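You operate a simulated robot arm through the tools that you are given. There is no shell and no other tool. Be economical: measure what you need, move in short steps, check, and stop when the job is done.

Carry out the task below with a simulated two-armed robot. There is one attempt and no reset: what you move stays moved.

TASK
Ready the bench-end seat: cola can in its holder, footrest up, backrest reclined.
Fine: lay the black remote on the console lid; leave the other cans, the grey remote and the bike-end seat alone; keep clear of the footrest's swing and linkage. Set down upright: what you pick out.

Only the result counts: the job must be done as asked and must still hold three seconds after the hand-in. Knocking over, shifting, dropping, spilling or breaking anything else fails it. Lids that push on must go on centred and level and be pressed home; caps that screw on are set level and turned clockwise until they are tight.

THE ROBOT
Two 7-joint arms with two-finger parallel grippers on one trunk, on a base that drives. Base frame: it is fixed to the floor where the robot stands at the start and does not move with it; the origin is under the middle of the robot, x ahead of it, y to its left, z up; the surface under the hand at the start is at about z = 0.47. Lengths are in m, angles in degrees, forces in N, time in s.
The left shoulder is at the start at [0.07, 0.163, 0.87], the right one opposite. With the tool pointing down near the work surface each hand reaches from about 0.36 to 0.88 m from the robot's upright axis, wherever it stands, measured 20 degrees to its own side. Places, roughly: bench-end backrest [1.2, 1.1, 0.7]; bench-end footrest [0.5, 1, 0.2]; bench-end handle [0.9, 1.6, 0.4]; bike-end backrest [1.2, 0, 0.7]; inside of the bench-end cup holder [0.5, 0.6, 0.4]; top of the console lid [0.9, 0.5, 0.6]. Payload 3.43 kg a hand.
Tool frame (each hand has its own): the origin (TCP) lies between the finger pads and is the grasp point; the fingertips stand 0.034 m ahead of it; z points along the fingers, y is the line along which they close. Largest opening 0.128 m; finger width 0.024, thickness 0.012; the body of the gripper, 0.048 by 0.13 m, starts 0.096 m behind the TCP.
Orientation is told as [roll, pitch, yaw] about the base's x, y, z axes, in that order, counted from this pose: with the fingers straight down and closing along the base's y, the tool's x points along the base's -x, its y along +y and its z along -z.

THE INTERFACE
- The arms move only by the tool play_rows. It takes "left_moves", "right_moves" or both (then of equal length, played together; a hand with none holds still); each is a list of rows, each a list of 7 numbers: the shift along the tool's x, y, z in m, then the turn, a rotation vector about the tool's x, y, z in degrees, then the gripper command, from -1 (fully open) to 1 (shut), values between in proportion. In form: [[tx, ty, tz, rx, ry, rz, jaw], ...]. A call has 1 to 8 rows; each row shifts and turns the commanded pose from where the row before left it, along the tool's axes as they then stand. Rows are played at 5 a second. More than 0.05 m and 8.6 degrees between two rows, or a gripper value outside its range, and nothing of the call is played. A pose out of reach is approached as far as the arm can. The call stops where the force on the tool passes 40 N (or 10 N more than at its start, if that is more) or the arm is blocked; 0.2 s more then pass. The fingers move at their own pace (about 0.153 m/s each) and stop on an object; they squeeze with about 21 N. The grip force told is the motor's: it shows also when the fingers shut on nothing. Time passes only in rows, and 0.2 s behind the last, so rows that do not move let the fingers close. The reply holds the time, the measured pose of the TCP, the force on the tool along the base axes, the opening and the grip force, in the units named above and with some noise, with the torque about the TCP (base axes, N m) and any sound that the robot's microphone picked up, and new pictures: "views" is both (left out), scene, wrist or none (wrist: the cameras of the hands that moved).
- Cameras (640 x 400 px; columns grow to the right, rows downward): "scene" is now at [0.1251, 0.0294, 1.098]; the picture's right is [0.42, -0.91, 0.00], its down [-0.48, -0.22, -0.85] and it looks along [0.77, 0.36, -0.52] (base axes); focal length 287 px, centre (320, 200). "left" rides on the left gripper at [0.076, 0.011, -0.16] in its tool frame; the picture's right is [-0.15, 0.99, 0.00], its down [-0.88, -0.13, -0.46] and it looks along [-0.45, -0.07, 0.89] (tool axes); focal length 234 px, centre (320, 200). "right" rides on the right gripper at [0.076, -0.011, -0.16] in its tool frame; the picture's right is [0.15, 0.99, 0.00], its down [-0.88, 0.13, -0.46] and it looks along [-0.45, 0.07, 0.89] (tool axes); focal length 234 px, centre (320, 200). There is no depth. A picture from a camera that has moved, and an enlarged one, comes with that camera's place and axes in the base frame and with its lens. The place of the scene camera against the robot may be out by one fixed shift of up to 0.018 m in any direction.
- lift_body(by): slides the trunk up (or, below 0, down) by that many m; the arms and the scene camera ride with it, the base frame stays. It gives what a move gives, with no picture.
- roll_base(legs): drives the robot by 1 to 6 legs, each [ahead, left, turn to the left] in m, m and degrees, along the robot's own axes; the way and the turn of a leg run together, so that a leg with both is an arc; at most 1.5 m and 180 degrees a leg. The arms and the cameras ride along, it lands a little off, and it stops where it bumps. It gives what a move gives, and a new picture of the scene camera.
- aim_head(pan, tilt): turns the head with the scene camera to pan (to the left, within 86 degrees either way) and tilt (down, from -29 to 69), counted from straight ahead of the robot. It gives what a move gives, and a new picture of the scene camera.
- enlarge(camera, box): a new picture of the part [left, top, right, bottom] of that camera's present view, enlarged. No time passes.
- finish_job(): hands the job in; it is judged then, once.

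Work in short steps. Places have to be worked out from the pictures, the camera data and where the tool is seen: move nearer, look again, correct. Check each grasp and each placing, and mend what went wrong. You have 120 turns and 260 pictures in all, those below and enlarged ones among them. Open the grippers and draw the arms clear of the work before you hand the job in, unless the task says otherwise; then end with one line.

The tools are called after "Call:" as a command line: name --argument value ..., lists and objects as JSON in quotes. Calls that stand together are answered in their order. play_rows: Moves the arms, as the interface text tells. Its arguments: {"type":"object","properties":{"left_moves":{"type":"array","items":{"type":"array","items":{"type":"number"}}},"right_moves":{"type":"array","items":{"type":"array","items":{"type":"number"}}},"views":{"type":"string","enum":["both","scene","wrist","none"]}},"required":[]} The other tools are called the same way: lift_body (by) slides the trunk up or down; roll_base (legs) drives the base; aim_head (pan, tilt) turns the head that bears the scene camera; enlarge (camera, box) takes an enlarged picture of a part of a camera's view; finish_job () hands the job in.

At the start:

```text
clock: 0.0
left_tool_pos: [0.3584, 0.5377, 0.9245]
left_orientation: [0.0, 0.0, 0.0]
left_contact_force: [0.4, -0.2, 0.2]
left_wrist_torque: [-0.03, 0.0, -0.04]
left_finger_gap: 0.1281
left_grip_force: 0.0
right_tool_pos: [0.5748, 0.0649, 0.911]
right_orientation: [0.0, 0.0, 0.0]
right_contact_force: [-0.3, 0.5, 0.0]
right_wrist_torque: [0.0, 0.02, 0.03]
right_finger_gap: 0.128
right_grip_force: 0.0
trunk travel left (down, up): [-0.35, 0.59]
robot x, y, heading: [0.0002, 0.0035, -0.1]
head pan, tilt: [24.8, 31.6]
```

scene: 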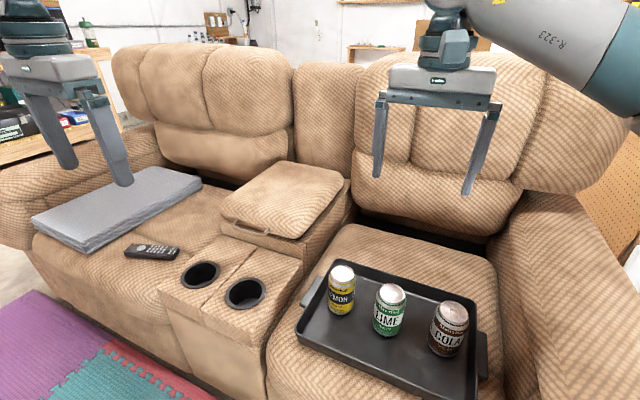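
right: 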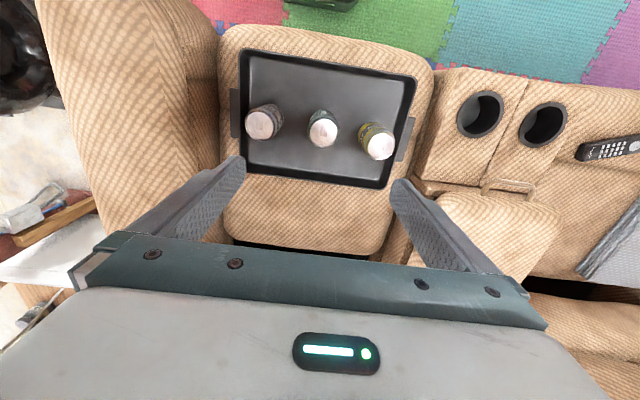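
left: 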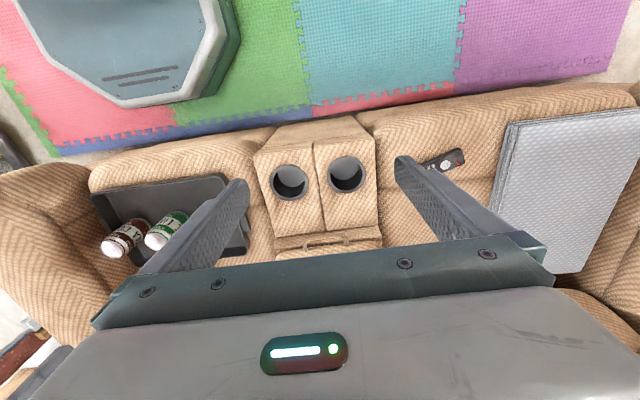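

I'll first survey the scene: enlarge the view of the seats, then look at the left end.

Call:
enlarge --camera "scene" --box '[0, 120, 320, 400]'

Call:
aim_head --pan 60 --tilt 30

```text
1.43 times, centred on (160, 260) of scene
camera zoom: at [0.1251, 0.0294, 1.098], right [0.42, -0.91, 0.0], down [-0.48, -0.22, -0.85], along [0.77, 0.36, -0.52], focal length 410 px, centre (549, 114)
```

zoom: 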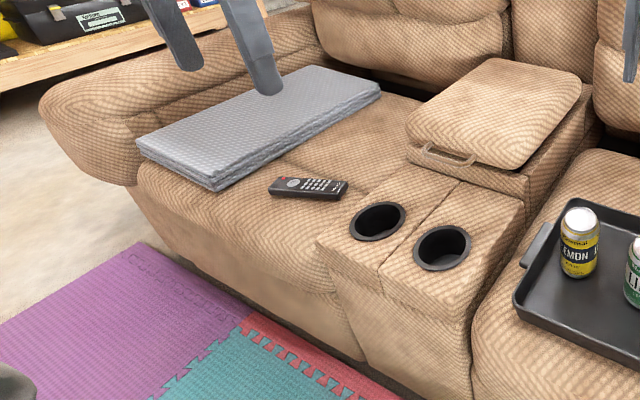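

```text
clock: 1.0
left_tool_pos: [0.3586, 0.5378, 0.9247]
left_orientation: [-0.1, 0.1, -0.1]
left_contact_force: [-1.0, -0.2, -0.4]
left_wrist_torque: [-0.01, 0.01, -0.02]
left_finger_gap: 0.1282
left_grip_force: 0.1
right_tool_pos: [0.5744, 0.0646, 0.9102]
right_orientation: [-0.1, 0.1, 0.0]
right_contact_force: [-0.6, 0.4, 0.0]
right_wrist_torque: [-0.01, 0.0, 0.03]
right_finger_gap: 0.1277
right_grip_force: 0.0
trunk travel left (down, up): [-0.35, 0.59]
robot x, y, heading: [-0.0021, 0.0023, -0.1]
head pan, tilt: [60.0, 30.0]
camera scene: at [0.0889, 0.07, 1.1005], right [0.87, -0.5, 0.0], down [-0.25, -0.43, -0.87], along [0.43, 0.75, -0.5], focal length 287 px, centre (320, 200)
```

scene: 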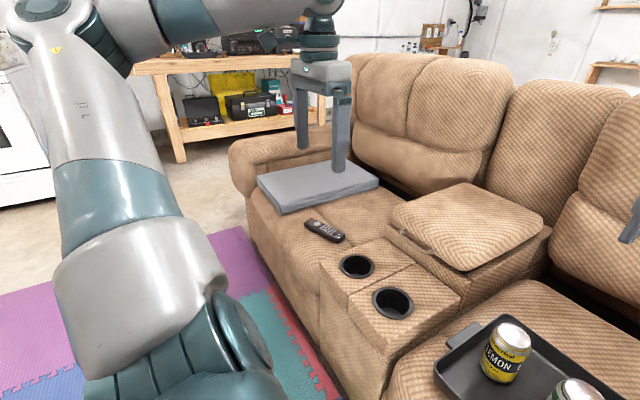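

The cola can is the rightmost one on the tray, at about (0.58, -0.05). I move the right hand above it, part way down, and look.

Call:
play_rows --right_moves '[[-0.005, -0.04, 0, 0, 0, 0, -0.48], [-0.004, -0.04, 0, 0, 0, 0, -0.48], [0, -0.035, 0.02, 0, 0, 0, -0.48], [0, 0, 0.05, 0, 0, 0, -0.48], [0, 0, 0.05, 0, 0, 0, -0.48], [0, 0, 0, 0, 0, 0, -0.48]]' --views "wrist"

Call:
aim_head --pan 10 --tilt 40

```text
clock: 2.4
left_tool_pos: [0.3577, 0.5381, 0.9254]
left_orientation: [0.1, -0.1, 0.0]
left_contact_force: [-0.5, 1.1, 0.3]
left_wrist_torque: [-0.01, -0.01, 0.01]
left_finger_gap: 0.1281
left_grip_force: 0.1
right_tool_pos: [0.5806, -0.051, 0.7909]
right_orientation: [0.0, -0.1, 0.0]
right_contact_force: [0.2, -0.5, -0.1]
right_wrist_torque: [0.0, 0.01, -0.01]
right_finger_gap: 0.0951
right_grip_force: 0.0
trunk travel left (down, up): [-0.35, 0.59]
robot x, y, heading: [-0.0007, 0.0007, 0.1]
head pan, tilt: [60.0, 30.0]
camera right: at [0.5047, -0.0614, 0.9525], right [-0.15, 0.99, 0.0], down [0.88, 0.13, 0.46], along [0.45, 0.07, -0.89], focal length 234 px, centre (320, 200)
```

right: 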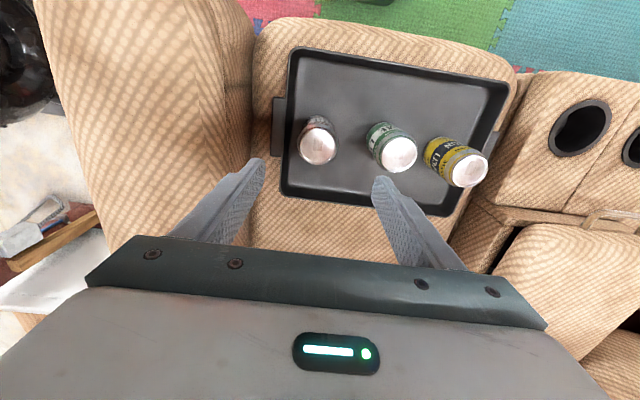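

```text
clock: 3.6
left_tool_pos: [0.3582, 0.5379, 0.9246]
left_orientation: [0.0, 0.0, 0.0]
left_contact_force: [-0.7, 0.0, -0.3]
left_wrist_torque: [-0.02, 0.0, -0.01]
left_finger_gap: 0.1281
left_grip_force: 0.0
right_tool_pos: [0.5821, -0.0504, 0.7916]
right_orientation: [0.0, -0.1, 0.0]
right_contact_force: [0.2, 0.2, -0.2]
right_wrist_torque: [-0.02, -0.02, 0.02]
right_finger_gap: 0.0947
right_grip_force: 0.0
trunk travel left (down, up): [-0.35, 0.59]
robot x, y, heading: [0.0003, 0.0035, -0.2]
head pan, tilt: [10.0, 40.0]
camera scene: at [0.1273, 0.0066, 1.0851], right [0.17, -0.98, 0.0], down [-0.63, -0.11, -0.77], along [0.75, 0.13, -0.64], focal length 287 px, centre (320, 200)
```

scene: 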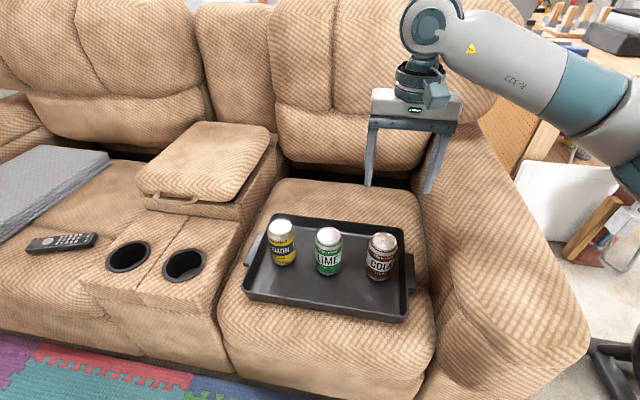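

Triangulating gives the can's top near (0.598, -0.05, 0.575). I shift forward and descend to just above it.

Call:
play_rows --right_moves '[[-0.016, 0, 0.04, 0, 0, 0, -0.48], [0, 0, 0.05, 0, 0, 0, -0.48], [0, 0, 0.04, 0, 0, 0, -0.48], [0, 0, 0, 0, 0, 0, -0.48]]' --views "both"

```text
clock: 4.6
left_tool_pos: [0.3582, 0.5378, 0.9249]
left_orientation: [0.1, 0.0, 0.0]
left_contact_force: [0.5, 0.0, 0.5]
left_wrist_torque: [0.03, -0.03, 0.0]
left_finger_gap: 0.1279
left_grip_force: 0.1
right_tool_pos: [0.5977, -0.0486, 0.6596]
right_orientation: [0.0, -0.1, 0.0]
right_contact_force: [-0.4, 0.7, 0.3]
right_wrist_torque: [0.03, -0.01, 0.01]
right_finger_gap: 0.0947
right_grip_force: 0.1
trunk travel left (down, up): [-0.35, 0.59]
robot x, y, heading: [0.0007, 0.0006, 0.2]
head pan, tilt: [10.0, 40.0]
camera scene: at [0.1271, 0.0065, 1.0852], right [0.17, -0.98, 0.0], down [-0.63, -0.11, -0.77], along [0.75, 0.13, -0.64], focal length 287 px, centre (320, 200)
camera right: at [0.5218, -0.0595, 0.8206], right [-0.15, 0.99, 0.0], down [0.88, 0.13, 0.46], along [0.45, 0.07, -0.89], focal length 234 px, centre (320, 200)
```

scene: 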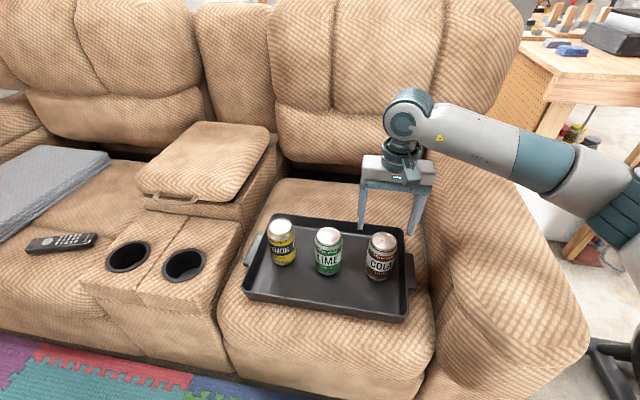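
right: 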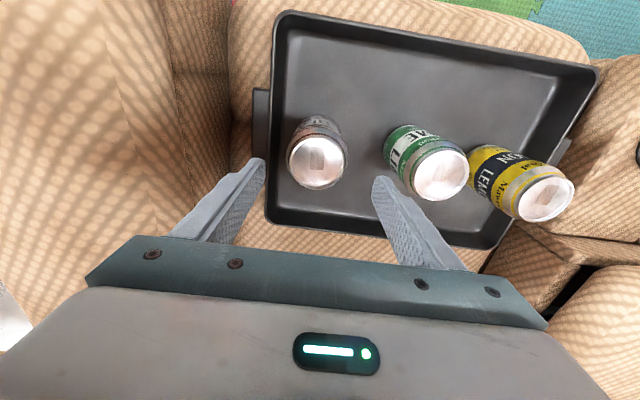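

The refined can top is (0.600, -0.050, 0.575), and the fingers straddle it with clearance from the lime can. I descend to grip the top third and close.

Call:
play_rows --right_moves '[[-0.002, -0.001, 0.05, 0, 0, 0, -0.48], [0, 0, 0.05, 0, 0, 0, -0.48], [0, 0, 0, 0, 0, 0, -0.48], [0, 0, 0, 0, 0, 0, 0.3], [0, 0, 0, 0, 0, 0, 0.3], [0, 0, 0, 0, 0, 0, 0.3]]' --views "both"

```text
clock: 6.0
left_tool_pos: [0.3584, 0.5374, 0.9251]
left_orientation: [0.0, 0.0, 0.0]
left_contact_force: [0.1, 0.8, -0.5]
left_wrist_torque: [-0.01, 0.03, -0.01]
left_finger_gap: 0.1279
left_grip_force: 0.0
right_tool_pos: [0.6005, -0.0479, 0.5609]
right_orientation: [0.1, 0.1, 0.0]
right_contact_force: [0.8, 0.2, 0.6]
right_wrist_torque: [0.11, -0.19, 0.02]
right_finger_gap: 0.0654
right_grip_force: 21.0
trunk travel left (down, up): [-0.35, 0.59]
robot x, y, heading: [0.0004, 0.0009, -0.1]
head pan, tilt: [10.0, 40.0]
camera scene: at [0.1273, 0.0065, 1.0851], right [0.17, -0.98, 0.0], down [-0.63, -0.11, -0.77], along [0.75, 0.13, -0.64], focal length 287 px, centre (320, 200)
camera right: at [0.5246, -0.0589, 0.7212], right [-0.15, 0.99, 0.0], down [0.88, 0.13, 0.46], along [0.45, 0.07, -0.89], focal length 234 px, centre (320, 200)
```

scene: 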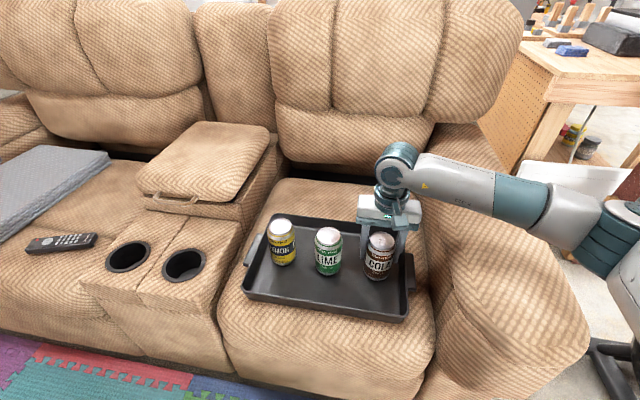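
right: 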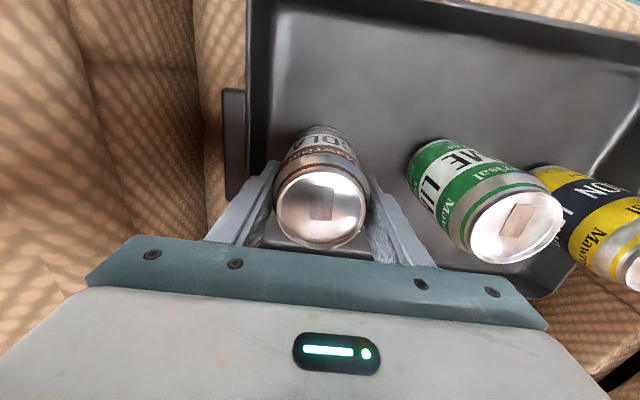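

The grip holds at 0.065 m. I lift the can well above the others, keeping the lift vertical.

Call:
play_rows --right_moves '[[0, 0, -0.04, 0, 0, 0, 0.3], [0, 0, -0.05, 0, 0, 0, 0.3], [0, 0, -0.05, 0, 0, 0, 0.3], [0, 0, -0.05, 0, 0, 0, 0.3], [0, 0, -0.03, 0, 0, 0, 0.3]]' --views "wrist"

Call:
roll_base --legs '[[0, 0.45, 0]]'

```text
clock: 7.2
left_tool_pos: [0.3603, 0.5388, 0.9255]
left_orientation: [0.0, -0.1, 0.0]
left_contact_force: [0.1, 0.0, -0.3]
left_wrist_torque: [0.0, -0.02, 0.02]
left_finger_gap: 0.1279
left_grip_force: 0.0
right_tool_pos: [0.6023, -0.0522, 0.7816]
right_orientation: [0.0, 0.0, 0.0]
right_contact_force: [-0.6, -0.6, -3.0]
right_wrist_torque: [0.0, -0.04, 0.02]
right_finger_gap: 0.0654
right_grip_force: 21.6
trunk travel left (down, up): [-0.35, 0.59]
robot x, y, heading: [-0.0004, -0.0025, 0.2]
head pan, tilt: [10.0, 40.0]
camera right: at [0.5255, -0.0626, 0.9426], right [-0.15, 0.99, 0.0], down [0.88, 0.13, 0.46], along [0.45, 0.07, -0.89], focal length 234 px, centre (320, 200)
```

right: 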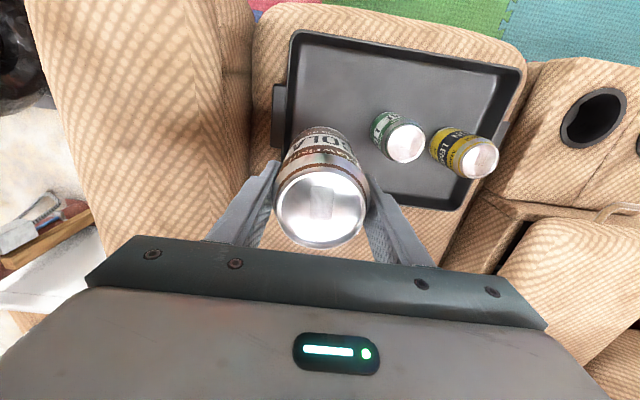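

```text
clock: 9.9
left_tool_pos: [0.3566, 0.9837, 0.9255]
left_orientation: [0.1, 0.0, 0.2]
left_contact_force: [0.3, 1.1, -0.8]
left_wrist_torque: [0.01, 0.01, 0.0]
left_finger_gap: 0.1282
left_grip_force: 0.0
right_tool_pos: [0.6005, 0.3937, 0.782]
right_orientation: [-0.2, 0.0, 0.2]
right_contact_force: [0.0, 1.4, -3.9]
right_wrist_torque: [-0.01, -0.03, -0.01]
right_finger_gap: 0.0656
right_grip_force: 20.8
trunk travel left (down, up): [-0.35, 0.59]
robot x, y, heading: [-0.0022, 0.4404, -0.1]
head pan, tilt: [10.0, 40.0]
camera scene: at [0.1268, 0.4509, 1.0851], right [0.18, -0.98, 0.0], down [-0.63, -0.11, -0.77], along [0.75, 0.14, -0.64], focal length 287 px, centre (320, 200)
```

scene: 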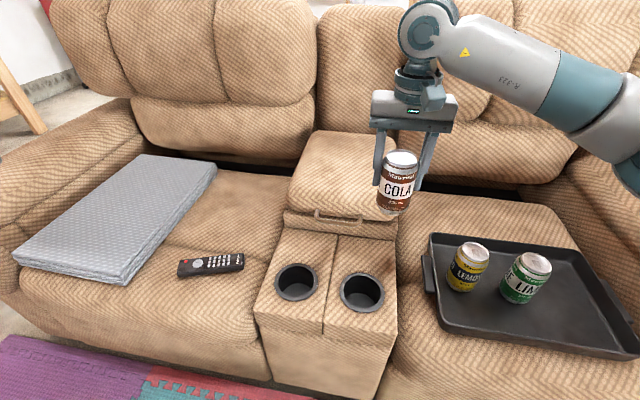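

Both holders are empty; the bench-end one is around (0.50, 0.58). I carry the can above it and check with the wrist camera.

Call:
play_rows --right_moves '[[0.02, 0.045, 0, 0, 0, 0, 0.3], [0.025, 0.045, 0, 0, 0, 0, 0.3], [0.025, 0.045, 0, 0, 0, 0, 0.3], [0.025, 0.045, 0, 0, 0, 0, 0.3], [0.005, 0.006, 0.02, 0, 0, 0, 0.3], [0, 0, 0.0, 0, 0, 0, 0.3]]' --views "both"

```text
refused: row 2 steps farther than a row can; nothing moved
```

The step was too long; I use smaller ones.

Call:
play_rows --right_moves '[[0.02, 0.04, 0, 0, 0, 0, 0.3], [0.02, 0.04, 0, 0, 0, 0, 0.3], [0.02, 0.04, 0, 0, 0, 0, 0.3], [0.02, 0.04, 0, 0, 0, 0, 0.3], [0.02, 0.026, 0.02, 0, 0, 0, 0.3], [0, 0, 0.0, 0, 0, 0, 0.3]]' --views "both"

```text
clock: 11.3
left_tool_pos: [0.3561, 0.9831, 0.9267]
left_orientation: [0.0, 0.0, 0.2]
left_contact_force: [0.2, 0.5, -0.2]
left_wrist_torque: [0.01, 0.01, -0.02]
left_finger_gap: 0.128
left_grip_force: 0.1
right_tool_pos: [0.4987, 0.5778, 0.7623]
right_orientation: [0.0, 0.0, 0.2]
right_contact_force: [-0.4, 0.2, -3.6]
right_wrist_torque: [-0.01, 0.0, -0.03]
right_finger_gap: 0.0655
right_grip_force: 20.9
trunk travel left (down, up): [-0.35, 0.59]
robot x, y, heading: [-0.0007, 0.4438, 0.1]
head pan, tilt: [10.0, 40.0]
camera scene: at [0.1266, 0.4502, 1.0851], right [0.18, -0.98, 0.0], down [-0.63, -0.11, -0.77], along [0.75, 0.14, -0.64], focal length 287 px, centre (320, 200)
camera right: at [0.4229, 0.5668, 0.9237], right [-0.15, 0.99, 0.0], down [0.88, 0.13, 0.46], along [0.45, 0.07, -0.89], focal length 234 px, centre (320, 200)
```

scene: 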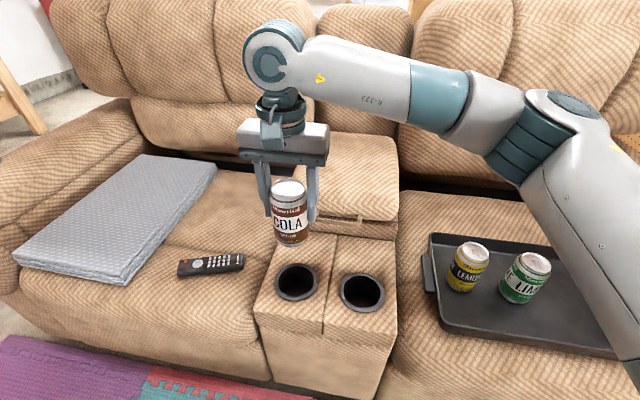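
right: 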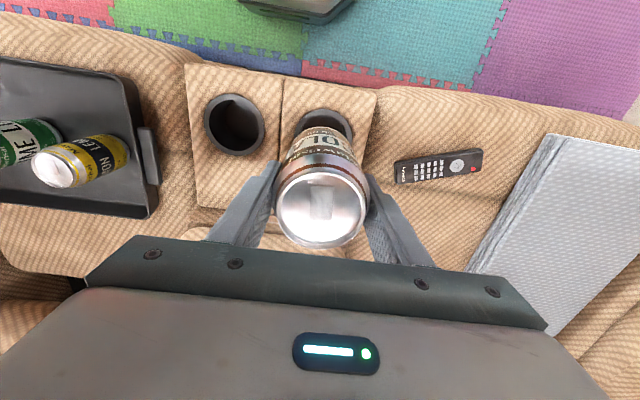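

I enlarge both cameras at the holder to place its centre precisely.

Call:
enlarge --camera "right" --box '[190, 70, 390, 195]'

Call:
enlarge --camera "scene" --box '[230, 160, 430, 340]'

```text
3.20 times, centred on (290, 132) of right
camera zoom: at [0.4229, 0.5668, 0.9237], right [-0.15, 0.99, 0.0], down [0.88, 0.13, 0.46], along [0.45, 0.07, -0.89], focal length 749 px, centre (416, 416)
```

zoom: 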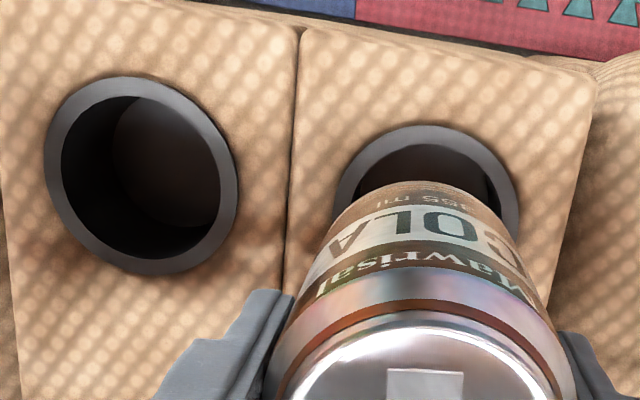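

```text
2.22 times, centred on (330, 250) of scene
camera zoom: at [0.1266, 0.4502, 1.0851], right [0.18, -0.98, 0.0], down [-0.63, -0.11, -0.77], along [0.75, 0.14, -0.64], focal length 639 px, centre (298, 89)
```

zoom: 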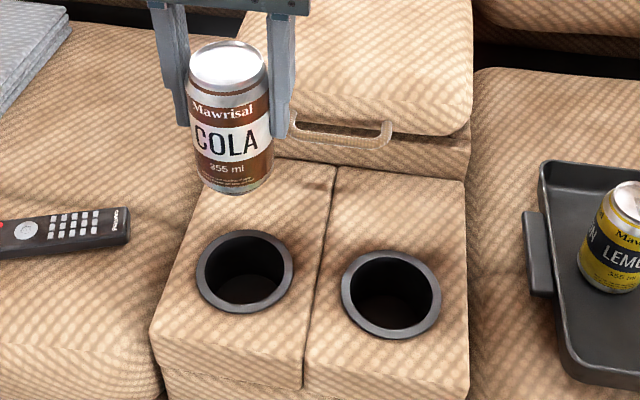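

The combined rays put the holder near (0.517, 0.586) with its rim at z ≈ 0.48-0.49. I shift there, lower until the can's bottom is just over the rim, and look.

Call:
play_rows --right_moves '[[-0.016, 0.008, 0.03, 0, 0, 0, 0.3], [0, 0, 0.045, 0, 0, 0, 0.3], [0, 0, 0.045, 0, 0, 0, 0.3], [0, 0, 0.0, 0, 0, 0, 0.3]]' --views "both"

Call:
enlarge --camera "scene" --box '[230, 180, 390, 340]'

Call:
enlarge --camera "right" --box '[190, 50, 430, 200]'

```text
clock: 12.3
left_tool_pos: [0.3562, 0.9821, 0.9259]
left_orientation: [0.1, 0.0, 0.2]
left_contact_force: [-0.6, 1.0, -0.9]
left_wrist_torque: [-0.01, 0.0, 0.0]
left_finger_gap: 0.1278
left_grip_force: 0.1
right_tool_pos: [0.5169, 0.5851, 0.6425]
right_orientation: [-0.1, 0.0, 0.1]
right_contact_force: [-0.1, 0.5, -3.2]
right_wrist_torque: [-0.05, 0.01, -0.01]
right_finger_gap: 0.0655
right_grip_force: 20.8
trunk travel left (down, up): [-0.35, 0.59]
robot x, y, heading: [0.0024, 0.4389, -0.0]
head pan, tilt: [10.0, 40.0]
camera scene: at [0.1265, 0.4504, 1.0852], right [0.18, -0.98, 0.0], down [-0.63, -0.11, -0.77], along [0.75, 0.14, -0.64], focal length 287 px, centre (320, 200)
camera right: at [0.4391, 0.5748, 0.8027], right [-0.15, 0.99, 0.0], down [0.88, 0.13, 0.46], along [0.45, 0.07, -0.89], focal length 234 px, centre (320, 200)
```

scene: 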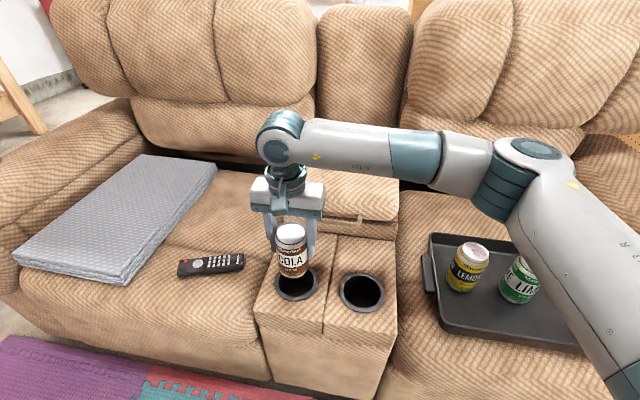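
right: 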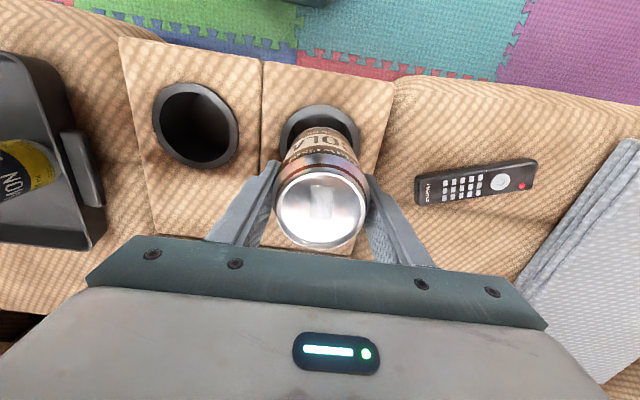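

```text
2.50 times, centred on (310, 260) of scene
camera zoom: at [0.1265, 0.4504, 1.0852], right [0.18, -0.98, 0.0], down [-0.63, -0.11, -0.77], along [0.75, 0.14, -0.64], focal length 718 px, centre (345, 50)
```

zoom: 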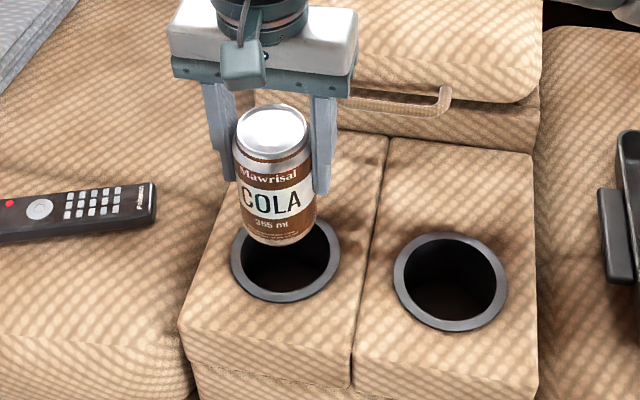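

```text
2.67 times, centred on (310, 125) of right
camera zoom: at [0.4391, 0.5748, 0.8027], right [-0.15, 0.99, 0.0], down [0.88, 0.13, 0.46], along [0.45, 0.07, -0.89], focal length 624 px, centre (347, 400)
```

zoom: 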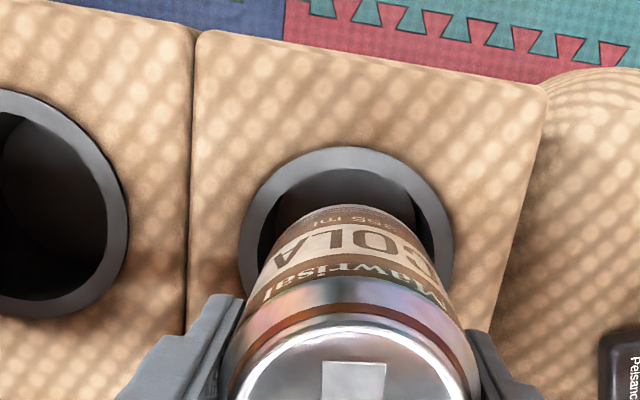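

The rim centre resolves to (0.517, 0.585, 0.493). I lower the can into the holder, stopping before the fingertips meet the rim.

Call:
play_rows --right_moves '[[0, -0.001, 0.03, 0, 0, 0, 0.3], [0, 0, 0.03, 0, 0, 0, 0.3], [0, 0, 0.025, 0, 0, 0, 0.3], [0, 0, 0.015, 0, 0, 0, 0.3], [0, 0, 0.0, 0, 0, 0, 0.3]]' --views "both"

Call:
enlarge --camera "scene" --box '[230, 180, 390, 340]'

Call:
enlarge --camera "right" --box '[190, 50, 430, 200]'

```text
clock: 13.5
left_tool_pos: [0.3564, 0.9834, 0.9261]
left_orientation: [0.0, 0.0, 0.2]
left_contact_force: [-0.1, -0.9, 0.3]
left_wrist_torque: [0.01, -0.04, -0.04]
left_finger_gap: 0.1279
left_grip_force: 0.1
right_tool_pos: [0.5153, 0.5856, 0.5421]
right_orientation: [-0.1, 0.1, 0.2]
right_contact_force: [0.8, 0.1, -3.8]
right_wrist_torque: [-0.01, -0.02, 0.0]
right_finger_gap: 0.0656
right_grip_force: 20.9
trunk travel left (down, up): [-0.35, 0.59]
robot x, y, heading: [0.0014, 0.4415, 0.2]
head pan, tilt: [10.0, 40.0]
camera scene: at [0.1267, 0.4504, 1.0851], right [0.18, -0.98, 0.0], down [-0.63, -0.11, -0.77], along [0.75, 0.14, -0.64], focal length 287 px, centre (320, 200)
camera right: at [0.4394, 0.575, 0.7025], right [-0.15, 0.99, 0.0], down [0.88, 0.13, 0.46], along [0.45, 0.07, -0.89], focal length 234 px, centre (320, 200)
```

scene: 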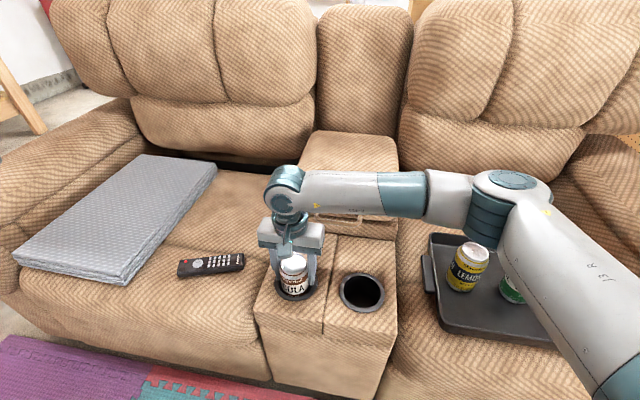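
right: 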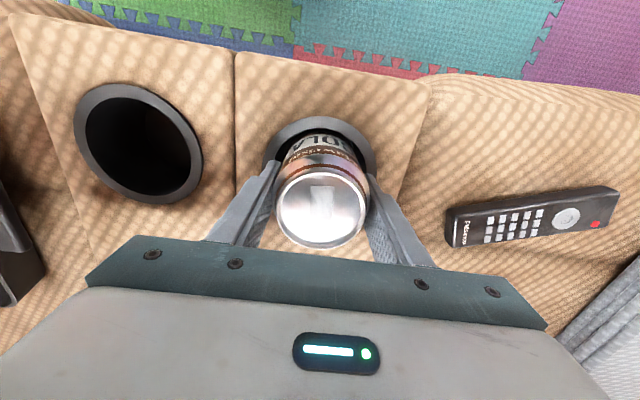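

```text
2.50 times, centred on (310, 260) of scene
camera zoom: at [0.1267, 0.4504, 1.0851], right [0.18, -0.98, 0.0], down [-0.63, -0.11, -0.77], along [0.75, 0.14, -0.64], focal length 718 px, centre (345, 50)
```

zoom: 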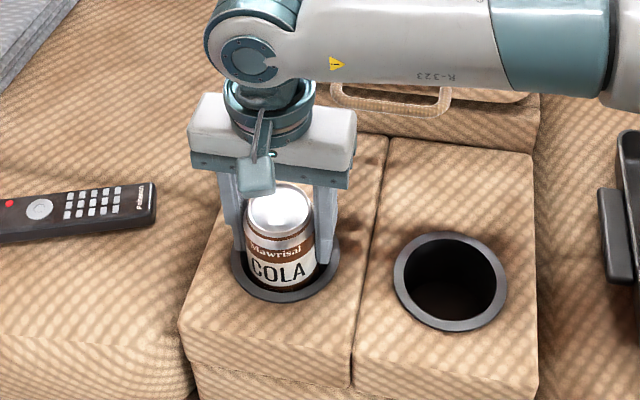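

```text
2.67 times, centred on (310, 125) of right
camera zoom: at [0.4394, 0.575, 0.7025], right [-0.15, 0.99, 0.0], down [0.88, 0.13, 0.46], along [0.45, 0.07, -0.89], focal length 624 px, centre (347, 400)
```

zoom: 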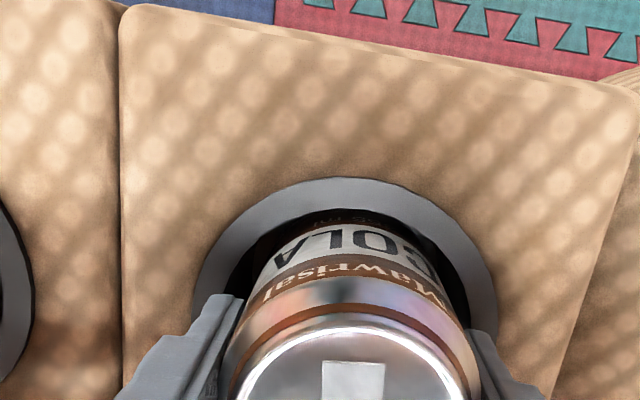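

The can is centred in the ring with no contact yet; I lower gently a bit more, in small steps, watching force.

Call:
play_rows --right_moves '[[0, 0, 0.004, 0, 0, 0, 0.3], [0, 0, 0.003, 0, 0, 0, 0.3], [0, 0, 0.003, 0, 0, 0, 0.3], [0, 0, 0.0, 0, 0, 0, 0.3]]' --views "none"

Call:
enlarge --camera "scene" --box '[250, 220, 350, 310]'

Call:
enlarge --camera "scene" --box '[330, 260, 400, 320]'

```text
clock: 14.5
left_tool_pos: [0.3555, 0.9824, 0.927]
left_orientation: [0.0, 0.0, 0.2]
left_contact_force: [-0.4, -0.2, -0.3]
left_wrist_torque: [0.01, 0.0, 0.0]
left_finger_gap: 0.1282
left_grip_force: 0.1
right_tool_pos: [0.5174, 0.5871, 0.535]
right_orientation: [0.0, -0.2, 0.2]
right_contact_force: [-1.2, -5.6, 19.5]
right_wrist_torque: [-0.76, 0.21, 0.17]
right_finger_gap: 0.0654
right_grip_force: 21.1
trunk travel left (down, up): [-0.35, 0.59]
robot x, y, heading: [-0.0011, 0.4431, 0.2]
head pan, tilt: [10.0, 40.0]
```

```text
4.44 times, centred on (300, 265) of scene
camera zoom: at [0.125, 0.4497, 1.0857], right [0.18, -0.98, 0.0], down [-0.63, -0.11, -0.77], along [0.75, 0.14, -0.64], focal length 1277 px, centre (409, -89)
```

zoom: 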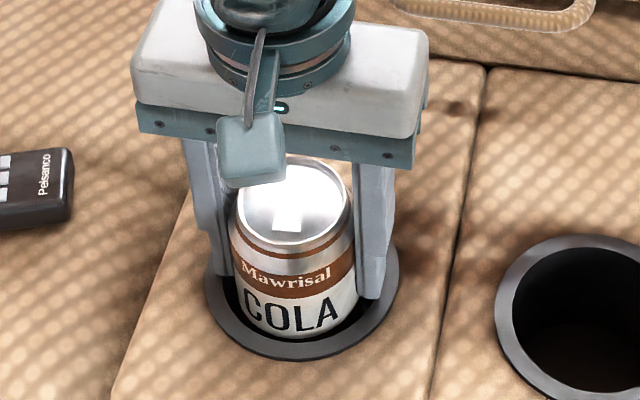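

```text
6.67 times, centred on (365, 290) of scene
camera zoom: at [0.125, 0.4497, 1.0857], right [0.18, -0.98, 0.0], down [-0.63, -0.11, -0.77], along [0.75, 0.14, -0.64], focal length 1916 px, centre (20, -400)
```

zoom: 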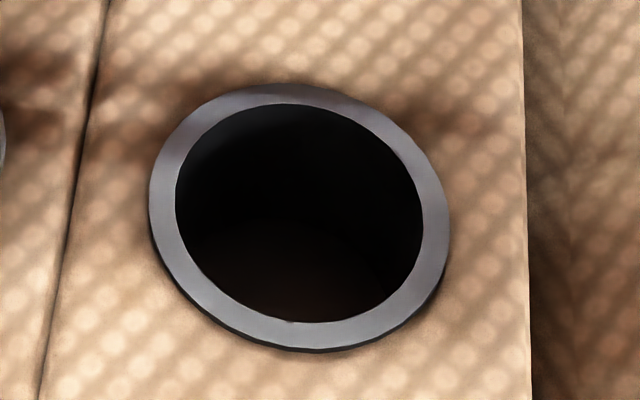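

The -x torque shows a fingertip touching the rim (z ≈ 0.50) before the can meets the floor, so the can is gripped too low. I'll lift out, set it back on its tray spot, and regrip at its very top.

Call:
play_rows --right_moves '[[0, 0, -0.03, 0, 0, 0, 0.3], [0, 0, -0.05, 0, 0, 0, 0.3], [0, 0, -0.05, 0, 0, 0, 0.3], [0, 0, -0.05, 0, 0, 0, 0.3], [0, 0, -0.05, 0, 0, 0, 0.3], [-0.04, 0, -0.01, 0, 0, 0, 0.3], [-0.04, 0, 0, 0, 0, 0, 0.3], [0, 0, 0, 0, 0, 0, 0.3]]' --views "none"

Call:
roll_base --legs '[[0, -0.5, 0]]'

```text
clock: 16.3
left_tool_pos: [0.3562, 0.9834, 0.9252]
left_orientation: [0.0, 0.0, 0.1]
left_contact_force: [0.0, 0.2, 0.0]
left_wrist_torque: [0.0, 0.03, -0.01]
left_finger_gap: 0.1282
left_grip_force: 0.0
right_tool_pos: [0.5952, 0.5842, 0.7705]
right_orientation: [0.0, 0.0, 0.2]
right_contact_force: [0.3, -0.4, -3.9]
right_wrist_torque: [-0.01, -0.02, -0.02]
right_finger_gap: 0.0654
right_grip_force: 21.5
trunk travel left (down, up): [-0.35, 0.59]
robot x, y, heading: [-0.0001, 0.4455, 0.5]
head pan, tilt: [10.0, 40.0]
```

```text
clock: 19.2
left_tool_pos: [0.357, 0.4878, 0.9265]
left_orientation: [0.0, 0.0, 0.2]
left_contact_force: [0.2, -0.6, -0.3]
left_wrist_torque: [-0.02, -0.03, 0.02]
left_finger_gap: 0.1283
left_grip_force: 0.0
right_tool_pos: [0.5974, 0.0895, 0.7714]
right_orientation: [0.0, 0.0, 0.2]
right_contact_force: [0.7, -0.6, -2.4]
right_wrist_torque: [-0.01, 0.01, -0.01]
right_finger_gap: 0.0653
right_grip_force: 20.5
trunk travel left (down, up): [-0.35, 0.59]
robot x, y, heading: [-0.0007, -0.0503, 0.2]
head pan, tilt: [10.0, 40.0]
camera scene: at [0.1287, -0.0458, 1.0851], right [0.18, -0.98, 0.0], down [-0.63, -0.11, -0.77], along [0.75, 0.14, -0.64], focal length 287 px, centre (320, 200)
```

scene: 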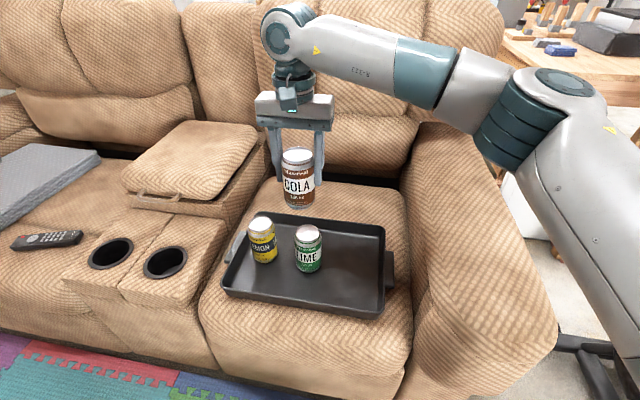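

I move the can back over its tray spot (0.60, -0.05) and lower it to just above the tray.

Call:
play_rows --right_moves '[[-0.003, -0.045, 0, 0, 0, 0, 0.3], [0, -0.048, 0, 0, 0, 0, 0.3], [0, -0.046, 0, 0, 0, 0, 0.3], [0, 0, 0.05, 0, 0, 0, 0.3], [0, 0, 0.05, 0, 0, 0, 0.3], [0, 0, 0.05, 0, 0, 0, 0.3], [0, 0, 0.045, 0, 0, 0, 0.3], [0, 0, 0, 0, 0, 0, 0.3]]' --views "both"

```text
clock: 21.0
left_tool_pos: [0.3574, 0.4859, 0.927]
left_orientation: [0.1, 0.1, 0.3]
left_contact_force: [-0.4, 0.4, 0.5]
left_wrist_torque: [0.0, 0.04, 0.0]
left_finger_gap: 0.1279
left_grip_force: 0.0
right_tool_pos: [0.5989, -0.0477, 0.574]
right_orientation: [0.1, 0.0, 0.2]
right_contact_force: [-0.5, 0.2, -3.4]
right_wrist_torque: [-0.02, -0.02, -0.03]
right_finger_gap: 0.0654
right_grip_force: 20.9
trunk travel left (down, up): [-0.35, 0.59]
robot x, y, heading: [-0.0007, -0.0525, 0.2]
head pan, tilt: [10.0, 40.0]
camera scene: at [0.1285, -0.0454, 1.0851], right [0.18, -0.98, 0.0], down [-0.63, -0.11, -0.77], along [0.75, 0.14, -0.64], focal length 287 px, centre (320, 200)
camera right: at [0.523, -0.0585, 0.7348], right [-0.15, 0.99, 0.0], down [0.88, 0.13, 0.46], along [0.45, 0.07, -0.89], focal length 234 px, centre (320, 200)
```

scene: 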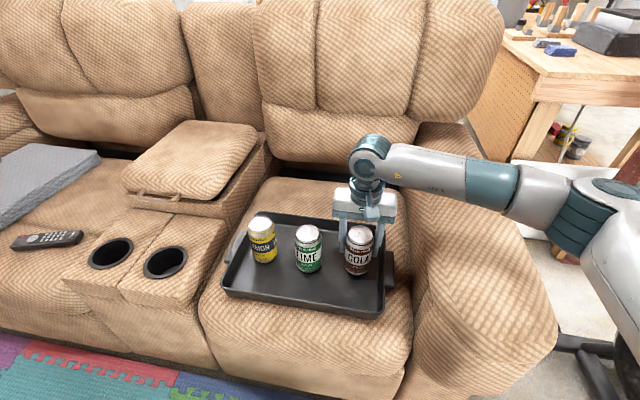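
right: 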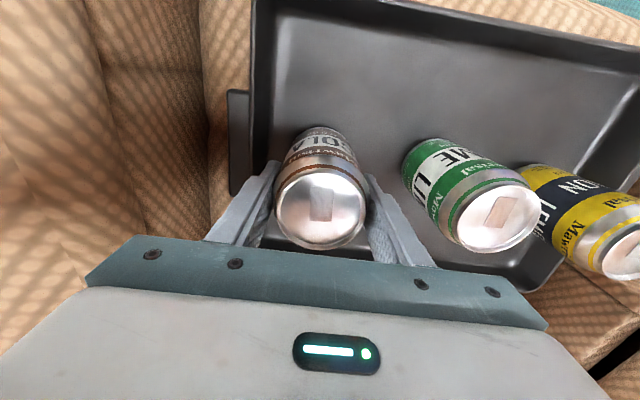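

I lower the remaining ~13 mm slowly until the can touches.

Call:
play_rows --right_moves '[[0, 0, 0.006, 0, 0, 0, 0.3], [0, 0, 0.003, 0, 0, 0, 0.3], [0, 0, 0.002, 0, 0, 0, 0.3], [0, 0, 0, 0, 0, 0, 0.3]]' --views "none"

```text
clock: 22.0
left_tool_pos: [0.3585, 0.4865, 0.9251]
left_orientation: [-0.1, 0.0, 0.2]
left_contact_force: [-0.8, 0.0, 0.2]
left_wrist_torque: [0.03, 0.0, 0.02]
left_finger_gap: 0.1282
left_grip_force: 0.0
right_tool_pos: [0.6001, -0.0493, 0.5644]
right_orientation: [0.0, 0.1, 0.2]
right_contact_force: [0.8, -0.4, -3.3]
right_wrist_torque: [-0.01, -0.01, 0.0]
right_finger_gap: 0.0656
right_grip_force: 20.5
trunk travel left (down, up): [-0.35, 0.59]
robot x, y, heading: [0.0024, -0.0557, -0.0]
head pan, tilt: [10.0, 40.0]
```

Call:
play_rows --right_moves '[[0, 0, 0.002, 0, 0, 0, 0.3], [0, 0, 0.002, 0, 0, 0, 0.3], [0, 0, 0, 0, 0, 0, 0.3]]' --views "none"

```text
clock: 22.8
left_tool_pos: [0.3584, 0.4867, 0.9258]
left_orientation: [0.0, 0.0, 0.1]
left_contact_force: [0.4, 0.4, 0.9]
left_wrist_torque: [0.0, 0.02, 0.0]
left_finger_gap: 0.128
left_grip_force: 0.0
right_tool_pos: [0.6018, -0.049, 0.5607]
right_orientation: [0.0, -0.1, 0.2]
right_contact_force: [-0.2, -0.4, -2.8]
right_wrist_torque: [0.01, -0.05, 0.03]
right_finger_gap: 0.0653
right_grip_force: 20.7
trunk travel left (down, up): [-0.35, 0.59]
robot x, y, heading: [0.006, -0.0529, 0.3]
head pan, tilt: [10.0, 40.0]
```

Not clearly touching yet; a further small lowering.

Call:
play_rows --right_moves '[[0, 0, 0.0015, 0, 0, 0, 0.3], [0, 0, 0.0015, 0, 0, 0, 0.3], [0, 0, 0, 0, 0, 0, 0.3]]' --views "none"

```text
clock: 23.6
left_tool_pos: [0.3574, 0.4871, 0.9255]
left_orientation: [0.0, -0.2, 0.2]
left_contact_force: [0.3, -0.5, -0.1]
left_wrist_torque: [0.01, 0.0, -0.03]
left_finger_gap: 0.1283
left_grip_force: 0.1
right_tool_pos: [0.6008, -0.0476, 0.5599]
right_orientation: [0.1, -0.1, 0.3]
right_contact_force: [-0.3, 0.1, 15.3]
right_wrist_torque: [-0.01, 0.19, -0.17]
right_finger_gap: 0.0657
right_grip_force: 21.2
trunk travel left (down, up): [-0.35, 0.59]
robot x, y, heading: [0.0008, -0.0515, 0.3]
head pan, tilt: [10.0, 40.0]
```

Seated (15 N). I release to a small opening and rise 27 mm, then look before regripping at the top.

Call:
play_rows --right_moves '[[0, 0, -0.002, 0, 0, 0, -0.2], [0, 0, 0, 0, 0, 0, -0.4], [0, 0, -0.013, 0, 0, 0, -0.4], [0, 0, -0.012, 0, 0, 0, -0.4], [0, 0, 0, 0, 0, 0, -0.4]]' --views "wrist"

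Call:
enlarge --camera "scene" --box '[310, 190, 410, 290]'

```text
clock: 24.8
left_tool_pos: [0.3577, 0.4862, 0.9254]
left_orientation: [-0.1, 0.0, 0.2]
left_contact_force: [0.0, 0.5, -1.0]
left_wrist_torque: [-0.01, 0.02, -0.02]
left_finger_gap: 0.1281
left_grip_force: 0.1
right_tool_pos: [0.6007, -0.0499, 0.5858]
right_orientation: [0.0, 0.0, 0.2]
right_contact_force: [-0.3, 0.0, 0.2]
right_wrist_torque: [0.0, 0.0, 0.01]
right_finger_gap: 0.0896
right_grip_force: 0.1
trunk travel left (down, up): [-0.35, 0.59]
robot x, y, heading: [-0.0019, -0.052, 0.3]
head pan, tilt: [10.0, 40.0]
camera right: at [0.5243, -0.0614, 0.7463], right [-0.15, 0.99, 0.0], down [0.88, 0.13, 0.46], along [0.45, 0.07, -0.89], focal length 234 px, centre (320, 200)
```

right: 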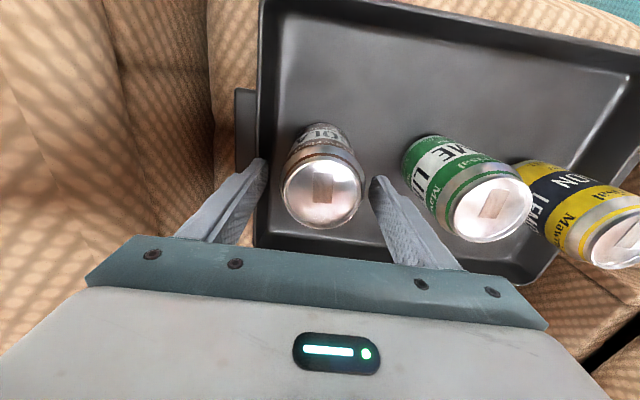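

```text
4.00 times, centred on (360, 240) of scene
camera zoom: at [0.1284, -0.0454, 1.0851], right [0.18, -0.98, 0.0], down [-0.63, -0.11, -0.77], along [0.75, 0.14, -0.64], focal length 1150 px, centre (160, 40)
```

zoom: 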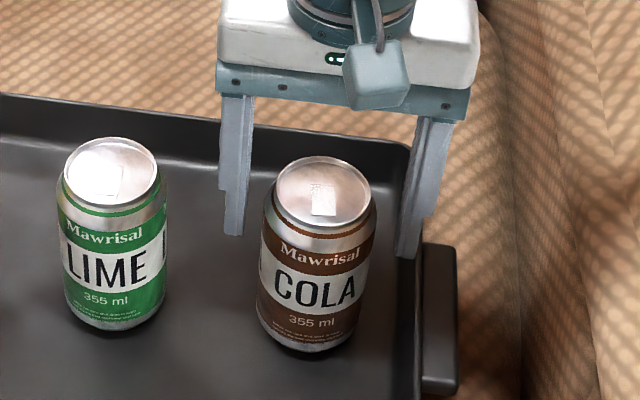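

Comparing in the zoom, the fingertips still reach ~35 mm below the can's top (top ≈ 0.587). I rise another 10 mm and grip.

Call:
play_rows --right_moves '[[0, 0.002, -0.01, 0, 0, 0, -0.4], [0, 0, 0, 0, 0, 0, -0.4], [0, 0, 0, 0, 0, 0, 0.3], [0, 0, 0, 0, 0, 0, 0.3], [0, 0, 0, 0, 0, 0, 0.3]]' --views "wrist"

Call:
enlarge --camera "scene" --box '[310, 190, 410, 290]'

```text
clock: 26.0
left_tool_pos: [0.3577, 0.486, 0.9249]
left_orientation: [0.0, 0.0, 0.2]
left_contact_force: [1.0, -0.6, 0.2]
left_wrist_torque: [-0.01, -0.03, 0.0]
left_finger_gap: 0.1281
left_grip_force: 0.0
right_tool_pos: [0.601, -0.0482, 0.5952]
right_orientation: [0.0, 0.0, 0.2]
right_contact_force: [0.9, 0.1, 0.1]
right_wrist_torque: [-0.06, -0.06, -0.02]
right_finger_gap: 0.0653
right_grip_force: 21.8
trunk travel left (down, up): [-0.35, 0.59]
robot x, y, heading: [-0.0014, -0.0488, 0.5]
head pan, tilt: [10.0, 40.0]
camera right: at [0.5241, -0.0591, 0.7559], right [-0.15, 0.99, 0.0], down [0.88, 0.13, 0.46], along [0.45, 0.07, -0.89], focal length 234 px, centre (320, 200)
```

right: 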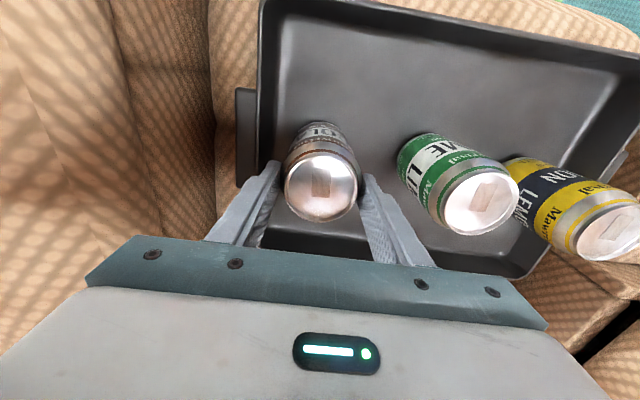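

```text
4.00 times, centred on (360, 240) of scene
camera zoom: at [0.1285, -0.0455, 1.0851], right [0.18, -0.98, 0.0], down [-0.63, -0.11, -0.77], along [0.75, 0.14, -0.64], focal length 1150 px, centre (160, 40)
```

zoom: 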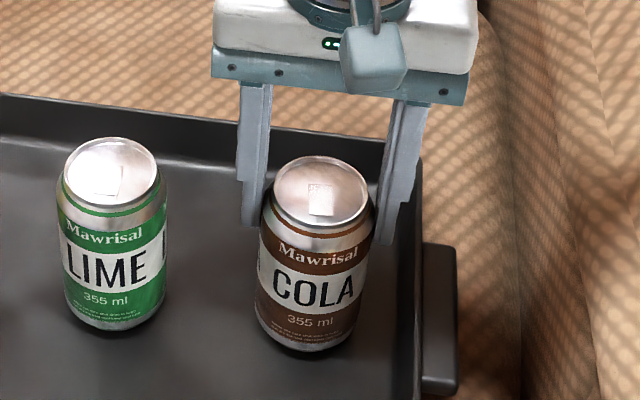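

The grip is at full diameter (0.0653), high on the can. I lift and drive back to the left.

Call:
play_rows --right_moves '[[0, 0, -0.02, 0, 0, 0, 0.3], [0, 0, -0.04, 0, 0, 0, 0.3], [0, 0, -0.05, 0, 0, 0, 0.3], [0, 0, -0.05, 0, 0, 0, 0.3], [0, 0, -0.05, 0, 0, 0, 0.3], [0, 0, 0, 0, 0, 0, 0.3]]' --views "wrist"

Call:
roll_base --legs '[[0, 0.5, 0]]'

```text
clock: 27.4
left_tool_pos: [0.3587, 0.4869, 0.9249]
left_orientation: [0.0, 0.0, 0.2]
left_contact_force: [-0.8, 0.7, -0.5]
left_wrist_torque: [0.01, 0.0, -0.01]
left_finger_gap: 0.128
left_grip_force: 0.0
right_tool_pos: [0.6009, -0.0483, 0.8009]
right_orientation: [0.1, 0.1, 0.2]
right_contact_force: [0.3, 0.3, -3.4]
right_wrist_torque: [-0.01, 0.0, -0.01]
right_finger_gap: 0.0656
right_grip_force: 20.3
trunk travel left (down, up): [-0.35, 0.59]
robot x, y, heading: [0.0005, -0.0534, -0.1]
head pan, tilt: [10.0, 40.0]
camera right: at [0.5249, -0.0587, 0.9631], right [-0.15, 0.99, 0.0], down [0.88, 0.13, 0.45], along [0.45, 0.07, -0.89], focal length 234 px, centre (320, 200)
```

right: 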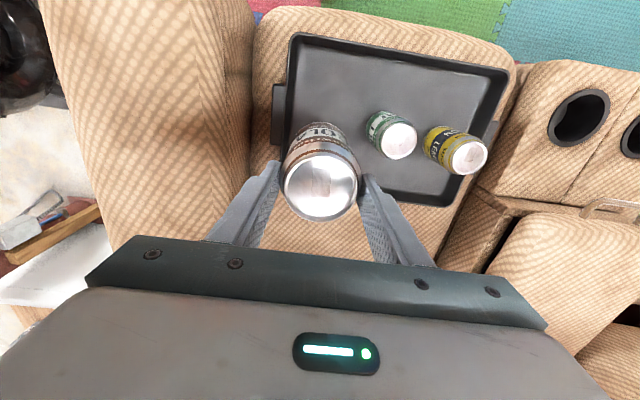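

```text
clock: 30.4
left_tool_pos: [0.3474, 1.0005, 0.9251]
left_orientation: [0.0, 0.0, 0.8]
left_contact_force: [1.1, 0.1, -1.1]
left_wrist_torque: [-0.05, 0.03, -0.03]
left_finger_gap: 0.1278
left_grip_force: 0.0
right_tool_pos: [0.5954, 0.4681, 0.8023]
right_orientation: [-0.1, 0.1, 0.8]
right_contact_force: [0.0, -0.4, -3.9]
right_wrist_torque: [0.0, -0.01, -0.01]
right_finger_gap: 0.0653
right_grip_force: 21.0
trunk travel left (down, up): [-0.35, 0.59]
robot x, y, heading: [-0.0024, 0.4578, 0.6]
head pan, tilt: [10.0, 40.0]
camera scene: at [0.1237, 0.4655, 1.0851], right [0.19, -0.98, 0.0], down [-0.63, -0.12, -0.77], along [0.75, 0.14, -0.64], focal length 287 px, centre (320, 200)
```

scene: 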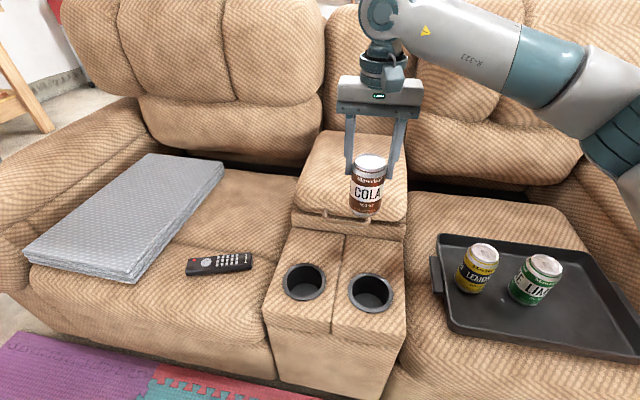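

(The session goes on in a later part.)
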